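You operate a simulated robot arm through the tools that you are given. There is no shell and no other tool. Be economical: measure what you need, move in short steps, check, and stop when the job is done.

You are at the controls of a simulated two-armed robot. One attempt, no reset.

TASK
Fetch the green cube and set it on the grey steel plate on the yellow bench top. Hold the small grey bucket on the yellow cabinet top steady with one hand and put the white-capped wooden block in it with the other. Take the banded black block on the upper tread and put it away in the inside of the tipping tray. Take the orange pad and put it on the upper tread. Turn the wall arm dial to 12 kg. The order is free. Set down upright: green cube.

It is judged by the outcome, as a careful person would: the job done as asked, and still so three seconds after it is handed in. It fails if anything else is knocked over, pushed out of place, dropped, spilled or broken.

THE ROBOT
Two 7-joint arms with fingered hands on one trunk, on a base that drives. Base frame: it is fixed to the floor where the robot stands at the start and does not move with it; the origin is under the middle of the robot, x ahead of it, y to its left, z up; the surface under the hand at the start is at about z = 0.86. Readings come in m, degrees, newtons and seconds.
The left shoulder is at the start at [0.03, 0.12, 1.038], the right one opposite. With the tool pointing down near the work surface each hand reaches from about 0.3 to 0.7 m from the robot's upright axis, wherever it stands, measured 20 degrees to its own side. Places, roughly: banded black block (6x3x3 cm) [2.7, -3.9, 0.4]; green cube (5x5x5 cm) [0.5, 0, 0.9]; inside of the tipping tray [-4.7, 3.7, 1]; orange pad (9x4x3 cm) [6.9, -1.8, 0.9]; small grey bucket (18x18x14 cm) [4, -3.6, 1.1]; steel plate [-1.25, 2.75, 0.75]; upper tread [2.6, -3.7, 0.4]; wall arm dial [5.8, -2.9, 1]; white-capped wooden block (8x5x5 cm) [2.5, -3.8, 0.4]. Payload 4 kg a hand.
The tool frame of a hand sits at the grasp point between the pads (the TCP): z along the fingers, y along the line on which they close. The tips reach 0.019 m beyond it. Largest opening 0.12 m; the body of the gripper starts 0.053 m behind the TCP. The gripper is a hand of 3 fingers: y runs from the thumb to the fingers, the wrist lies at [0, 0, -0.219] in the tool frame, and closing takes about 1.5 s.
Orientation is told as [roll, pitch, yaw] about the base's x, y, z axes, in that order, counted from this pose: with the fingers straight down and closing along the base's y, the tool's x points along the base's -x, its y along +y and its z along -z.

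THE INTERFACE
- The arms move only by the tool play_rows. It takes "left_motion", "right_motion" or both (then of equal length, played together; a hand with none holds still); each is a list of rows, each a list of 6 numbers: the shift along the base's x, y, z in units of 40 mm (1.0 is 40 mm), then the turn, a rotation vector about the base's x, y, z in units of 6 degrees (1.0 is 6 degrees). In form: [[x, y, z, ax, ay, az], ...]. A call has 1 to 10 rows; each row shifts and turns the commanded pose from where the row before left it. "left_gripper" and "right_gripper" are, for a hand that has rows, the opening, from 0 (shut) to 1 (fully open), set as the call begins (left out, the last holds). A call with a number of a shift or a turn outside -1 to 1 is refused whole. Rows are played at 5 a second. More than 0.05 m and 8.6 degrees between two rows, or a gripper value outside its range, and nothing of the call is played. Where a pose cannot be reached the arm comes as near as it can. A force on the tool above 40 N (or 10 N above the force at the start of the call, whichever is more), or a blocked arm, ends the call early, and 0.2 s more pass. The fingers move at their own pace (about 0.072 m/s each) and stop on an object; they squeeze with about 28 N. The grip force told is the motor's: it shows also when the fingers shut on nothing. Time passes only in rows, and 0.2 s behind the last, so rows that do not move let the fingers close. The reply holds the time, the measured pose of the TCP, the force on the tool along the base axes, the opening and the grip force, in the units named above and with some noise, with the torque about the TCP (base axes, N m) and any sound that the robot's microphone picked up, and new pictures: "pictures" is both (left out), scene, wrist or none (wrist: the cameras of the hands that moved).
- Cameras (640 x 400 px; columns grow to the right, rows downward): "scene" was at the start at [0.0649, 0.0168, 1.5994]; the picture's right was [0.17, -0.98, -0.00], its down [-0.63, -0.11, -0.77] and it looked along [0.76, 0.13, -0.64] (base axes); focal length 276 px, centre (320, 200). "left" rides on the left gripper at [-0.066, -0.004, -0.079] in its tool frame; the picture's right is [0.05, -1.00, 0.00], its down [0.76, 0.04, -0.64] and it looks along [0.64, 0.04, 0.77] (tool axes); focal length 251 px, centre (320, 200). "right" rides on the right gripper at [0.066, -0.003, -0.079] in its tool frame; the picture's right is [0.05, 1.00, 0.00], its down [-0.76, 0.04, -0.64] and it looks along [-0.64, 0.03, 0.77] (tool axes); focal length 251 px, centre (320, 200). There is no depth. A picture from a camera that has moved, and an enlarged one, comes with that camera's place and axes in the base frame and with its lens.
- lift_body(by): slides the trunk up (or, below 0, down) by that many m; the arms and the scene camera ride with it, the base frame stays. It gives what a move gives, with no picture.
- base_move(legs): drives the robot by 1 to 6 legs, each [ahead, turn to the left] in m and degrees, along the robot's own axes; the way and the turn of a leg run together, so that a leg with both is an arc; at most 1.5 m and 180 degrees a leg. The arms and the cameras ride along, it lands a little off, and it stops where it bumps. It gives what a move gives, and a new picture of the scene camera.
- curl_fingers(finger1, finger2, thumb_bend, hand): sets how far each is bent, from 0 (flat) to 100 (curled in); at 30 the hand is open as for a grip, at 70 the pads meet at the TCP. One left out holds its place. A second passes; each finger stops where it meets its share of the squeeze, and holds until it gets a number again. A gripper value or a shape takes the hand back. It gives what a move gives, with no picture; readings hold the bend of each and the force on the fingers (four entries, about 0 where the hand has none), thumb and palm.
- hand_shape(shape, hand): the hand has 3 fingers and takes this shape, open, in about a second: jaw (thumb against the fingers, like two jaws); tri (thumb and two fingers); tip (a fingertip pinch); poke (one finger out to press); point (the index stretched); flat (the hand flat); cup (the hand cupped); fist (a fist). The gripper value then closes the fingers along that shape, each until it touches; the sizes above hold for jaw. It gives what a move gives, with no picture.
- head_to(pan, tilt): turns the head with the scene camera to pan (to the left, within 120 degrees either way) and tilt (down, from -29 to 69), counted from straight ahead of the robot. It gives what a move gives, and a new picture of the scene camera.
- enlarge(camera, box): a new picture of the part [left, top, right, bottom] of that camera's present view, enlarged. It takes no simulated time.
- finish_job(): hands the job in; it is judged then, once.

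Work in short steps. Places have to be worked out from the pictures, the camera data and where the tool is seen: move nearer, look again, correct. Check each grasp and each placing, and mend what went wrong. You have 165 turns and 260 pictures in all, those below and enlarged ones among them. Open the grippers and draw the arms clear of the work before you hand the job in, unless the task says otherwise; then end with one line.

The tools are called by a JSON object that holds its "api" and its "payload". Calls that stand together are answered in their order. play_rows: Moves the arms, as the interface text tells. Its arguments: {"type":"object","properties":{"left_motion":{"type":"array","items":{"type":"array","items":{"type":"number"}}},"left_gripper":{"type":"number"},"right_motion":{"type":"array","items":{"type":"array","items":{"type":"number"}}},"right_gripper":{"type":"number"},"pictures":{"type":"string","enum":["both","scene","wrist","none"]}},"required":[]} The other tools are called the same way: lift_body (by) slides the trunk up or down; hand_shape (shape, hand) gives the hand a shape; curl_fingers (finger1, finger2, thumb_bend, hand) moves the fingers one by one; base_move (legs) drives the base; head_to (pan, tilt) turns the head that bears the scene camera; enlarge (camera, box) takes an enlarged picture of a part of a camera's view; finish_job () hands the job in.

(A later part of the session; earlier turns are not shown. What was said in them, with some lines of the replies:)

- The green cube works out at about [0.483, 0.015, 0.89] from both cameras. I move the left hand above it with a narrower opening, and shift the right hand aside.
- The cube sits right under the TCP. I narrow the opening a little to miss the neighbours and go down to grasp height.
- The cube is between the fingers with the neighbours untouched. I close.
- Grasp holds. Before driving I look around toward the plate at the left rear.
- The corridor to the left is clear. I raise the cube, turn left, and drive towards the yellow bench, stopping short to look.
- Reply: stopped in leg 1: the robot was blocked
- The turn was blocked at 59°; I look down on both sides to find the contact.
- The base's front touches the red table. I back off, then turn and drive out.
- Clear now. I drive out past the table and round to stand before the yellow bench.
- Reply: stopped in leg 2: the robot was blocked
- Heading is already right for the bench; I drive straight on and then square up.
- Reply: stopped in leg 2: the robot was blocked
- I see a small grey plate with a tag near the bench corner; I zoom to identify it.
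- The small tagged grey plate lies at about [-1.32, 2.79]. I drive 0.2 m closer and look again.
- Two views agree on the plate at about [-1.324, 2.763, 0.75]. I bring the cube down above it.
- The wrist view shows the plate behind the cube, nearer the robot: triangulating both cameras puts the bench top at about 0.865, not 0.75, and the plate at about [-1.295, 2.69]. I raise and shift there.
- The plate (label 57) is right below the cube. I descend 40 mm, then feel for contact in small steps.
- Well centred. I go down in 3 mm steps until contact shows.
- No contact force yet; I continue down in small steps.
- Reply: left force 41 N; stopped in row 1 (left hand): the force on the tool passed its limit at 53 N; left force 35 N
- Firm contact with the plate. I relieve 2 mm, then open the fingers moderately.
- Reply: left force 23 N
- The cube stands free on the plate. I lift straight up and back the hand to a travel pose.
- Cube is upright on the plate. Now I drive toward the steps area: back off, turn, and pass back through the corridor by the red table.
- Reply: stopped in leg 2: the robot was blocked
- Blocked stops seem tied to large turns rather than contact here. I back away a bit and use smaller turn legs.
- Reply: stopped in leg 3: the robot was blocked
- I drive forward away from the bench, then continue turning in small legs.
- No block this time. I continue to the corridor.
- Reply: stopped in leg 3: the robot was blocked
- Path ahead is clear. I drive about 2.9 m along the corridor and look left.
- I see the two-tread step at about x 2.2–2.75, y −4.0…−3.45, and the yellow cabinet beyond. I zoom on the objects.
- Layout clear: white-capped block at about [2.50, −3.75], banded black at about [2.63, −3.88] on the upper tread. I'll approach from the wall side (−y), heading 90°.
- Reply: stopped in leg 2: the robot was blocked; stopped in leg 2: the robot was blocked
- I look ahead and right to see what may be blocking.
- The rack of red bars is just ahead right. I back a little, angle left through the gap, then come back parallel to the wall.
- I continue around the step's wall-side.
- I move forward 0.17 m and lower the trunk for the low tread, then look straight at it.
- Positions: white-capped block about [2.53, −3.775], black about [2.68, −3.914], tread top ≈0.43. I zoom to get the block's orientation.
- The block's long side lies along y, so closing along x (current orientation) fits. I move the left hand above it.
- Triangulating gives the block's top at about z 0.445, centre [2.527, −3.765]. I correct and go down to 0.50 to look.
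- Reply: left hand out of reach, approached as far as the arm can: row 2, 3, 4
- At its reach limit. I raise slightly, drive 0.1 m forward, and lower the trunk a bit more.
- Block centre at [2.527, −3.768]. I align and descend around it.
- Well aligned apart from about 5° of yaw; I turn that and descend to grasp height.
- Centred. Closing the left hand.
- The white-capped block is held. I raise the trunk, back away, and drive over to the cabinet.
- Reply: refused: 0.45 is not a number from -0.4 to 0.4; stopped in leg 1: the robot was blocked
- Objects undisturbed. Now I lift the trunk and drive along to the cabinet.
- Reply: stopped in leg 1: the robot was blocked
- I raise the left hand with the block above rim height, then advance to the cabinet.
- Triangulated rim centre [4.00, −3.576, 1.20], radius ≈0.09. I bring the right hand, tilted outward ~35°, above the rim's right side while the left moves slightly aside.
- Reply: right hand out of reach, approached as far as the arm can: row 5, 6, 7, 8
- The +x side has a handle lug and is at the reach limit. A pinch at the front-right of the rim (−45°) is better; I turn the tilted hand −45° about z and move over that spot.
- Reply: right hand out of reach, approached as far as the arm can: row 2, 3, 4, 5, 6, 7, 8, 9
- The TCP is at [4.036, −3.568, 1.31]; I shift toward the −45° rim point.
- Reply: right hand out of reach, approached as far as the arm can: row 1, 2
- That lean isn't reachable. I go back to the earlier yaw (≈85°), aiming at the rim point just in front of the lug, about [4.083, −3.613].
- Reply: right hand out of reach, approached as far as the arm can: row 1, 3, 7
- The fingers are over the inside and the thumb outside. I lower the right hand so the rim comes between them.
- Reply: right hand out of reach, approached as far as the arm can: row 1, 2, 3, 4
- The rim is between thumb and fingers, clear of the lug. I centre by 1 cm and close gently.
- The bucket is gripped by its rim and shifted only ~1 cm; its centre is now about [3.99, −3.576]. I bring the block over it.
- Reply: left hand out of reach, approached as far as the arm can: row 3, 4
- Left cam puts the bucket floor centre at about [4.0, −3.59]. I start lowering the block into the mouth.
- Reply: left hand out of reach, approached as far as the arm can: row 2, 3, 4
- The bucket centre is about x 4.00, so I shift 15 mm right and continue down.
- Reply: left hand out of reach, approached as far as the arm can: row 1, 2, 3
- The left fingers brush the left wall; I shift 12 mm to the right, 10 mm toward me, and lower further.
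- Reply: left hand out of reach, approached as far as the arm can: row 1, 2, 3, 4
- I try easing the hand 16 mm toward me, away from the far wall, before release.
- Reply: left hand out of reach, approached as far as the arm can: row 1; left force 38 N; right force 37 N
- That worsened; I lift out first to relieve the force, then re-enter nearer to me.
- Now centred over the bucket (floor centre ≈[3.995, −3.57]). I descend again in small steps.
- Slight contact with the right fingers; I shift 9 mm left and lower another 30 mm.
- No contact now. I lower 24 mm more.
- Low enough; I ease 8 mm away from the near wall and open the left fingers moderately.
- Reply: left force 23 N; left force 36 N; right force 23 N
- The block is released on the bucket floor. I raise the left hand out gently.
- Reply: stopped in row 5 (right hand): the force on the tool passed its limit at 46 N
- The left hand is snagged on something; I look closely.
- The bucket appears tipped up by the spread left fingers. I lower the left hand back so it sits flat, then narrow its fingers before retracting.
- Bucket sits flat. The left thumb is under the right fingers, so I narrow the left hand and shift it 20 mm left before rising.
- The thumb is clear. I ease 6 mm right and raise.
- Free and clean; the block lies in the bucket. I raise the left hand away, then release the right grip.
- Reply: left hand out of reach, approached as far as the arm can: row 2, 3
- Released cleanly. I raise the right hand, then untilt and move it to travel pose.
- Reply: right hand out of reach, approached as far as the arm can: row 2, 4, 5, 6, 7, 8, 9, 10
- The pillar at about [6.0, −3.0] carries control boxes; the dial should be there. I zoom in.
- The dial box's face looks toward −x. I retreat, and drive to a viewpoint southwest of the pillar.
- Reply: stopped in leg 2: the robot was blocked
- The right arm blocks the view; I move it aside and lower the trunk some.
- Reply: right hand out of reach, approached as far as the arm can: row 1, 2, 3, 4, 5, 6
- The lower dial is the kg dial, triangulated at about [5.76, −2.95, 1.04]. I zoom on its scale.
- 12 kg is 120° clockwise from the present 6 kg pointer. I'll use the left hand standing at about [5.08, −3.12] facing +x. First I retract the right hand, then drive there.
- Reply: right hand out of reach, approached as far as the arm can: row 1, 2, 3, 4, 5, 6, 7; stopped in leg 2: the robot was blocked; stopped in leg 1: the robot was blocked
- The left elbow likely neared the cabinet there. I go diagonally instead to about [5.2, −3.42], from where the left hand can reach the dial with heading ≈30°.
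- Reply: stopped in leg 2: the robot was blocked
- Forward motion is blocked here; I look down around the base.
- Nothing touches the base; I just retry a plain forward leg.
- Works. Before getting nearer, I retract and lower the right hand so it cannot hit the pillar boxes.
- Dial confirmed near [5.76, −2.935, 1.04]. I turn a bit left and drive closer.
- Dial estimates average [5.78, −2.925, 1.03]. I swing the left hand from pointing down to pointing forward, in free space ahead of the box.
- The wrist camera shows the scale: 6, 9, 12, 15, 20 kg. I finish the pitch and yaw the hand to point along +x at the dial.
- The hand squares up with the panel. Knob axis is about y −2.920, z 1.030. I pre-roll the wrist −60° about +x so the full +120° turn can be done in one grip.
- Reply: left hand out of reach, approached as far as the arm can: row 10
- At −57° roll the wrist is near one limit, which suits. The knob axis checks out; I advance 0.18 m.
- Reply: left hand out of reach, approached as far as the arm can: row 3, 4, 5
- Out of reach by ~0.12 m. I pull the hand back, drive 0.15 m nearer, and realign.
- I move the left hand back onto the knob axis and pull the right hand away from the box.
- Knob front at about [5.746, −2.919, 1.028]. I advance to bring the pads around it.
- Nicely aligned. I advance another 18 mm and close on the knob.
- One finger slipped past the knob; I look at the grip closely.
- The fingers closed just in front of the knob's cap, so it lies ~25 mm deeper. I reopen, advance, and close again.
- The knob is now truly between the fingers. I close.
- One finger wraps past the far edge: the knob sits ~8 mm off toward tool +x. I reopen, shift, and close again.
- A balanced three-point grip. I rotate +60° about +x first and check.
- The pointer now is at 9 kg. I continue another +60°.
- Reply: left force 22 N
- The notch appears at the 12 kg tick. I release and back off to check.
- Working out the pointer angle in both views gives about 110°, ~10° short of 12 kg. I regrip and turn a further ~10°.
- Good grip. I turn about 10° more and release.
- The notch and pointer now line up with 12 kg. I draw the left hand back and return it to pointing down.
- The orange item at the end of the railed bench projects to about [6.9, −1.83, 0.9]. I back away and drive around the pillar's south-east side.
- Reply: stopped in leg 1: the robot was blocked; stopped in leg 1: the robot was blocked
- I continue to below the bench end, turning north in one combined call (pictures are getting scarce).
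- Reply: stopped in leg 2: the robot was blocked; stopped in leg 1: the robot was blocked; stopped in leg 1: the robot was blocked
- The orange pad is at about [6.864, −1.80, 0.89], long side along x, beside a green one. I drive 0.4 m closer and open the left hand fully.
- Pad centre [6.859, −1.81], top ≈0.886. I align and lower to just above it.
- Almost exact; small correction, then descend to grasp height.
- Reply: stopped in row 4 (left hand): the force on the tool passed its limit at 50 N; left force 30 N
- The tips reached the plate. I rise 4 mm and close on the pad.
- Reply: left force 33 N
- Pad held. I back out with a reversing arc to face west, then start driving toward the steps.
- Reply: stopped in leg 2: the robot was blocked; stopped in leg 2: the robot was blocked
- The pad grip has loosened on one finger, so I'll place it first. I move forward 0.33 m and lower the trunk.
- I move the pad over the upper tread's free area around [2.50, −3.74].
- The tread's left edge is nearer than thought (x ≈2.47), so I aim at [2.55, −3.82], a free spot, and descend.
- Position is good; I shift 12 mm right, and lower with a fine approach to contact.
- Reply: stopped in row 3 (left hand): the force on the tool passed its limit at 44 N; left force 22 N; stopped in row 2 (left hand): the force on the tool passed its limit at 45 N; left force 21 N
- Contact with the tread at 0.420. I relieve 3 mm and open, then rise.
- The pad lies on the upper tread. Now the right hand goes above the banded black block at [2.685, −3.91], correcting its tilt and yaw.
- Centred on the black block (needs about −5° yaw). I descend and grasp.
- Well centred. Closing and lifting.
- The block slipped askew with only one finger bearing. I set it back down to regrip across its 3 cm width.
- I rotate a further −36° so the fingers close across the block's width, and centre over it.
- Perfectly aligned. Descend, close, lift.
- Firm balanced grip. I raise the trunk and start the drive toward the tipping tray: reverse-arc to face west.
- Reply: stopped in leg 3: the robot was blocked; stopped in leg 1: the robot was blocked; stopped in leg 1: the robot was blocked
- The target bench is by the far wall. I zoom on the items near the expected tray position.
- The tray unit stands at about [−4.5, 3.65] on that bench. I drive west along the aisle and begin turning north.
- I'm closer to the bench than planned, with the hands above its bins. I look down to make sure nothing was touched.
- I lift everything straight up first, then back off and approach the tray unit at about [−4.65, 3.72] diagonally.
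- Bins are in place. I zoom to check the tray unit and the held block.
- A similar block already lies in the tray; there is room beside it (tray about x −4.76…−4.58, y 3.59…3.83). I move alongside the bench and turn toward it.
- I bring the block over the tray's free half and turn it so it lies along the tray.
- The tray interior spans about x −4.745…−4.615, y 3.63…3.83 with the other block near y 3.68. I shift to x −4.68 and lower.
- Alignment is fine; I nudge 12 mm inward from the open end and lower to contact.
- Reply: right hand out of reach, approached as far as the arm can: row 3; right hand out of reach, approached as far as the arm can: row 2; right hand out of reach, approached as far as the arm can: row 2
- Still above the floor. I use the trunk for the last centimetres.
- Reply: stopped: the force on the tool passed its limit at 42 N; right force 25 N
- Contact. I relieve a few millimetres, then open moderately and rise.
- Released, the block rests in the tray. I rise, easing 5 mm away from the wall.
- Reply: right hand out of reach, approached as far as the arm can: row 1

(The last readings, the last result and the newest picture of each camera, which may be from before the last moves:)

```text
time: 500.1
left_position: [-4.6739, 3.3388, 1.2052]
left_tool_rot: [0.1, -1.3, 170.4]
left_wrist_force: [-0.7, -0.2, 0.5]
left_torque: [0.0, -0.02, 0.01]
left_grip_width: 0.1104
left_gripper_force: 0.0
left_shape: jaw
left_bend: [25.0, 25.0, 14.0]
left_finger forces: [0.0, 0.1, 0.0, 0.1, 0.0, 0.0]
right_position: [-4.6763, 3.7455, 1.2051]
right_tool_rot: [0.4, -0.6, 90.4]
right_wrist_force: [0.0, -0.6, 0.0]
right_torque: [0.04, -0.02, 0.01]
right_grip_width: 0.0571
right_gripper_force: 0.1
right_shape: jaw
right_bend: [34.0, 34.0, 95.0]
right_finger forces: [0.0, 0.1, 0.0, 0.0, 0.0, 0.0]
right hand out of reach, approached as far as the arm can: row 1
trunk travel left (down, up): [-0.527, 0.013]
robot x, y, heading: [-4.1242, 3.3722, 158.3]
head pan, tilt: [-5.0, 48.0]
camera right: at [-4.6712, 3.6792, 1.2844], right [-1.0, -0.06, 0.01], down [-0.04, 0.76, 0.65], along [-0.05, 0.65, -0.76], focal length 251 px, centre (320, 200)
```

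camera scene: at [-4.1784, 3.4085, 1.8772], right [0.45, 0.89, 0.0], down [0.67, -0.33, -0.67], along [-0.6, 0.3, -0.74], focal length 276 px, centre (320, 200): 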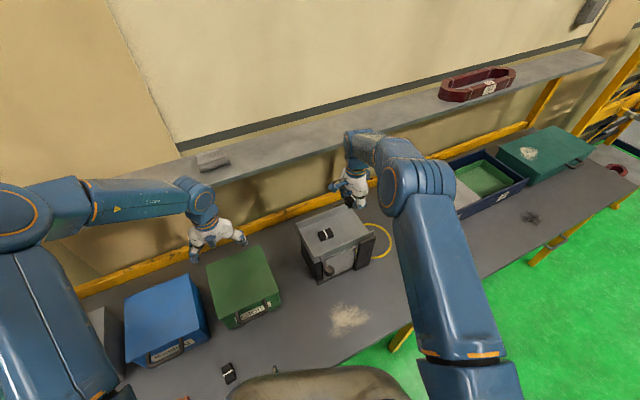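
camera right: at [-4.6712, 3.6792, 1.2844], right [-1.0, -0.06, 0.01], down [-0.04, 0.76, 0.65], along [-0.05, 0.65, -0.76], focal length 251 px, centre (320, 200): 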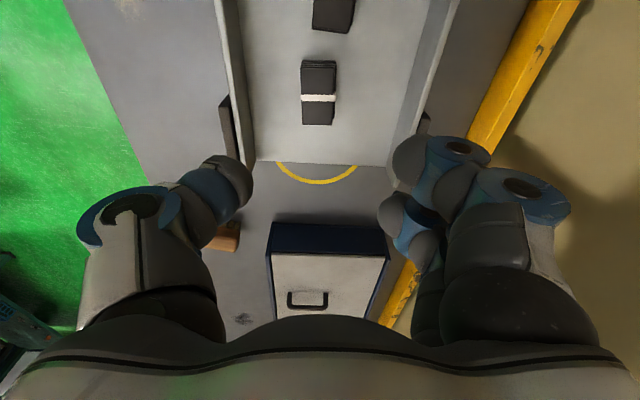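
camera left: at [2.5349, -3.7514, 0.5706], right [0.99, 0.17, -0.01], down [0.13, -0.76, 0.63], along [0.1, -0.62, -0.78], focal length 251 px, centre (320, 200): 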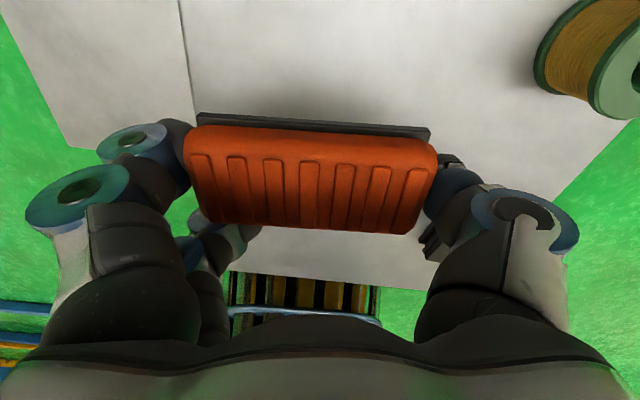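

The banded block lies fully inside the tray. I open the hands, lift a bit, and back the robot away from the bench.

{"api": "play_rows", "payload": {"right_motion": [[0, 0, 0.8, 0, 0, 0], [0, 0, 0.8, 0, 0, 0], [0, 0, 0, 0, 0, 0]], "right_gripper": 1, "pictures": "none"}}

{"api": "base_move", "payload": {"legs": [[-0.6, 0]]}}

{"api": "enlarge", "payload": {"camera": "scene", "box": [200, 0, 440, 160]}}

```text
time: 500.9
left_position: [-4.6751, 3.339, 1.2049]
left_tool_rot: [0.1, -1.2, 170.5]
left_wrist_force: [0.2, -0.3, 0.7]
left_torque: [0.0, -0.01, 0.0]
left_grip_width: 0.1106
left_gripper_force: 0.1
left_shape: jaw
left_bend: [25.0, 25.0, 14.0]
left_finger forces: [0.0, 0.0, 0.0, 0.0, 0.1, 0.0]
right_position: [-4.6755, 3.7473, 1.2676]
right_tool_rot: [0.3, -0.6, 90.6]
right_wrist_force: [-0.3, 0.1, -0.1]
right_torque: [-0.01, 0.03, 0.01]
right_grip_width: 0.12
right_gripper_force: 0.1
right_shape: jaw
right_bend: [30.0, 30.0, 30.0]
right_finger forces: [0.0, 0.0, 0.0, 0.0, 0.1, 0.0]
trunk travel left (down, up): [-0.527, 0.013]
robot x, y, heading: [-4.1226, 3.374, 158.2]
head pan, tilt: [-5.0, 48.0]
```

```text
time: 504.3
left_position: [-4.1089, 3.1121, 1.2052]
left_tool_rot: [0.2, -1.2, 170.7]
left_wrist_force: [0.3, -0.7, 0.8]
left_torque: [-0.02, -0.02, -0.01]
left_grip_width: 0.1102
left_gripper_force: 0.0
left_shape: jaw
left_bend: [25.0, 25.0, 14.0]
left_finger forces: [0.1, 0.0, 0.1, 0.0, 0.0, 0.1]
right_position: [-4.1106, 3.5217, 1.2673]
right_tool_rot: [0.2, -0.6, 90.8]
right_wrist_force: [-0.2, -0.2, -0.1]
right_torque: [-0.03, 0.03, 0.04]
right_grip_width: 0.12
right_gripper_force: 0.0
right_shape: jaw
right_bend: [30.0, 30.0, 30.0]
right_finger forces: [0.0, 0.0, 0.0, 0.1, 0.0, 0.1]
trunk travel left (down, up): [-0.527, 0.013]
robot x, y, heading: [-3.5588, 3.157, 158.6]
head pan, tilt: [-5.0, 48.0]
camera scene: at [-3.6112, 3.1815, 1.8643], right [0.44, 0.9, 0.0], down [0.67, -0.33, -0.67], along [-0.6, 0.3, -0.74], focal length 276 px, centre (320, 200)
```

scene: 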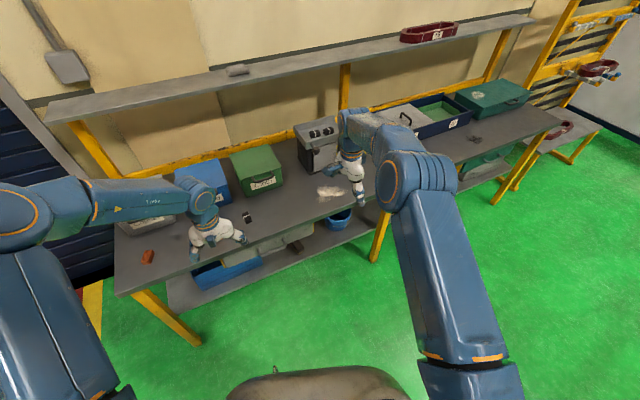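

```text
2.50 times, centred on (320, 80) of scene
camera zoom: at [-3.6112, 3.1815, 1.8643], right [0.44, 0.9, 0.0], down [0.67, -0.33, -0.67], along [-0.6, 0.3, -0.74], focal length 690 px, centre (320, 500)
```

zoom: 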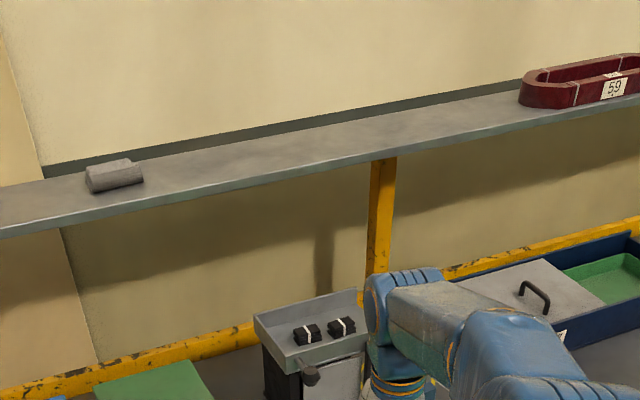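

Both black blocks lie in the tray, the bench is undisturbed and the arms are clear with grippers open. All five parts are done, so I hand in.

{"api": "finish_job", "payload": {}}

```text
The job is handed in.
```

All five tasks are done and handed in. The green cube stands upright on the steel plate, and the white-capped block is in the bucket, which I held by the rim. It tipped briefly as I drew the other hand out and slid about 1 cm, but it was set flat again. The wall arm dial reads 12 kg, the orange pad is on the upper tread, and the banded black block is in the tipping tray beside another one that was already there.
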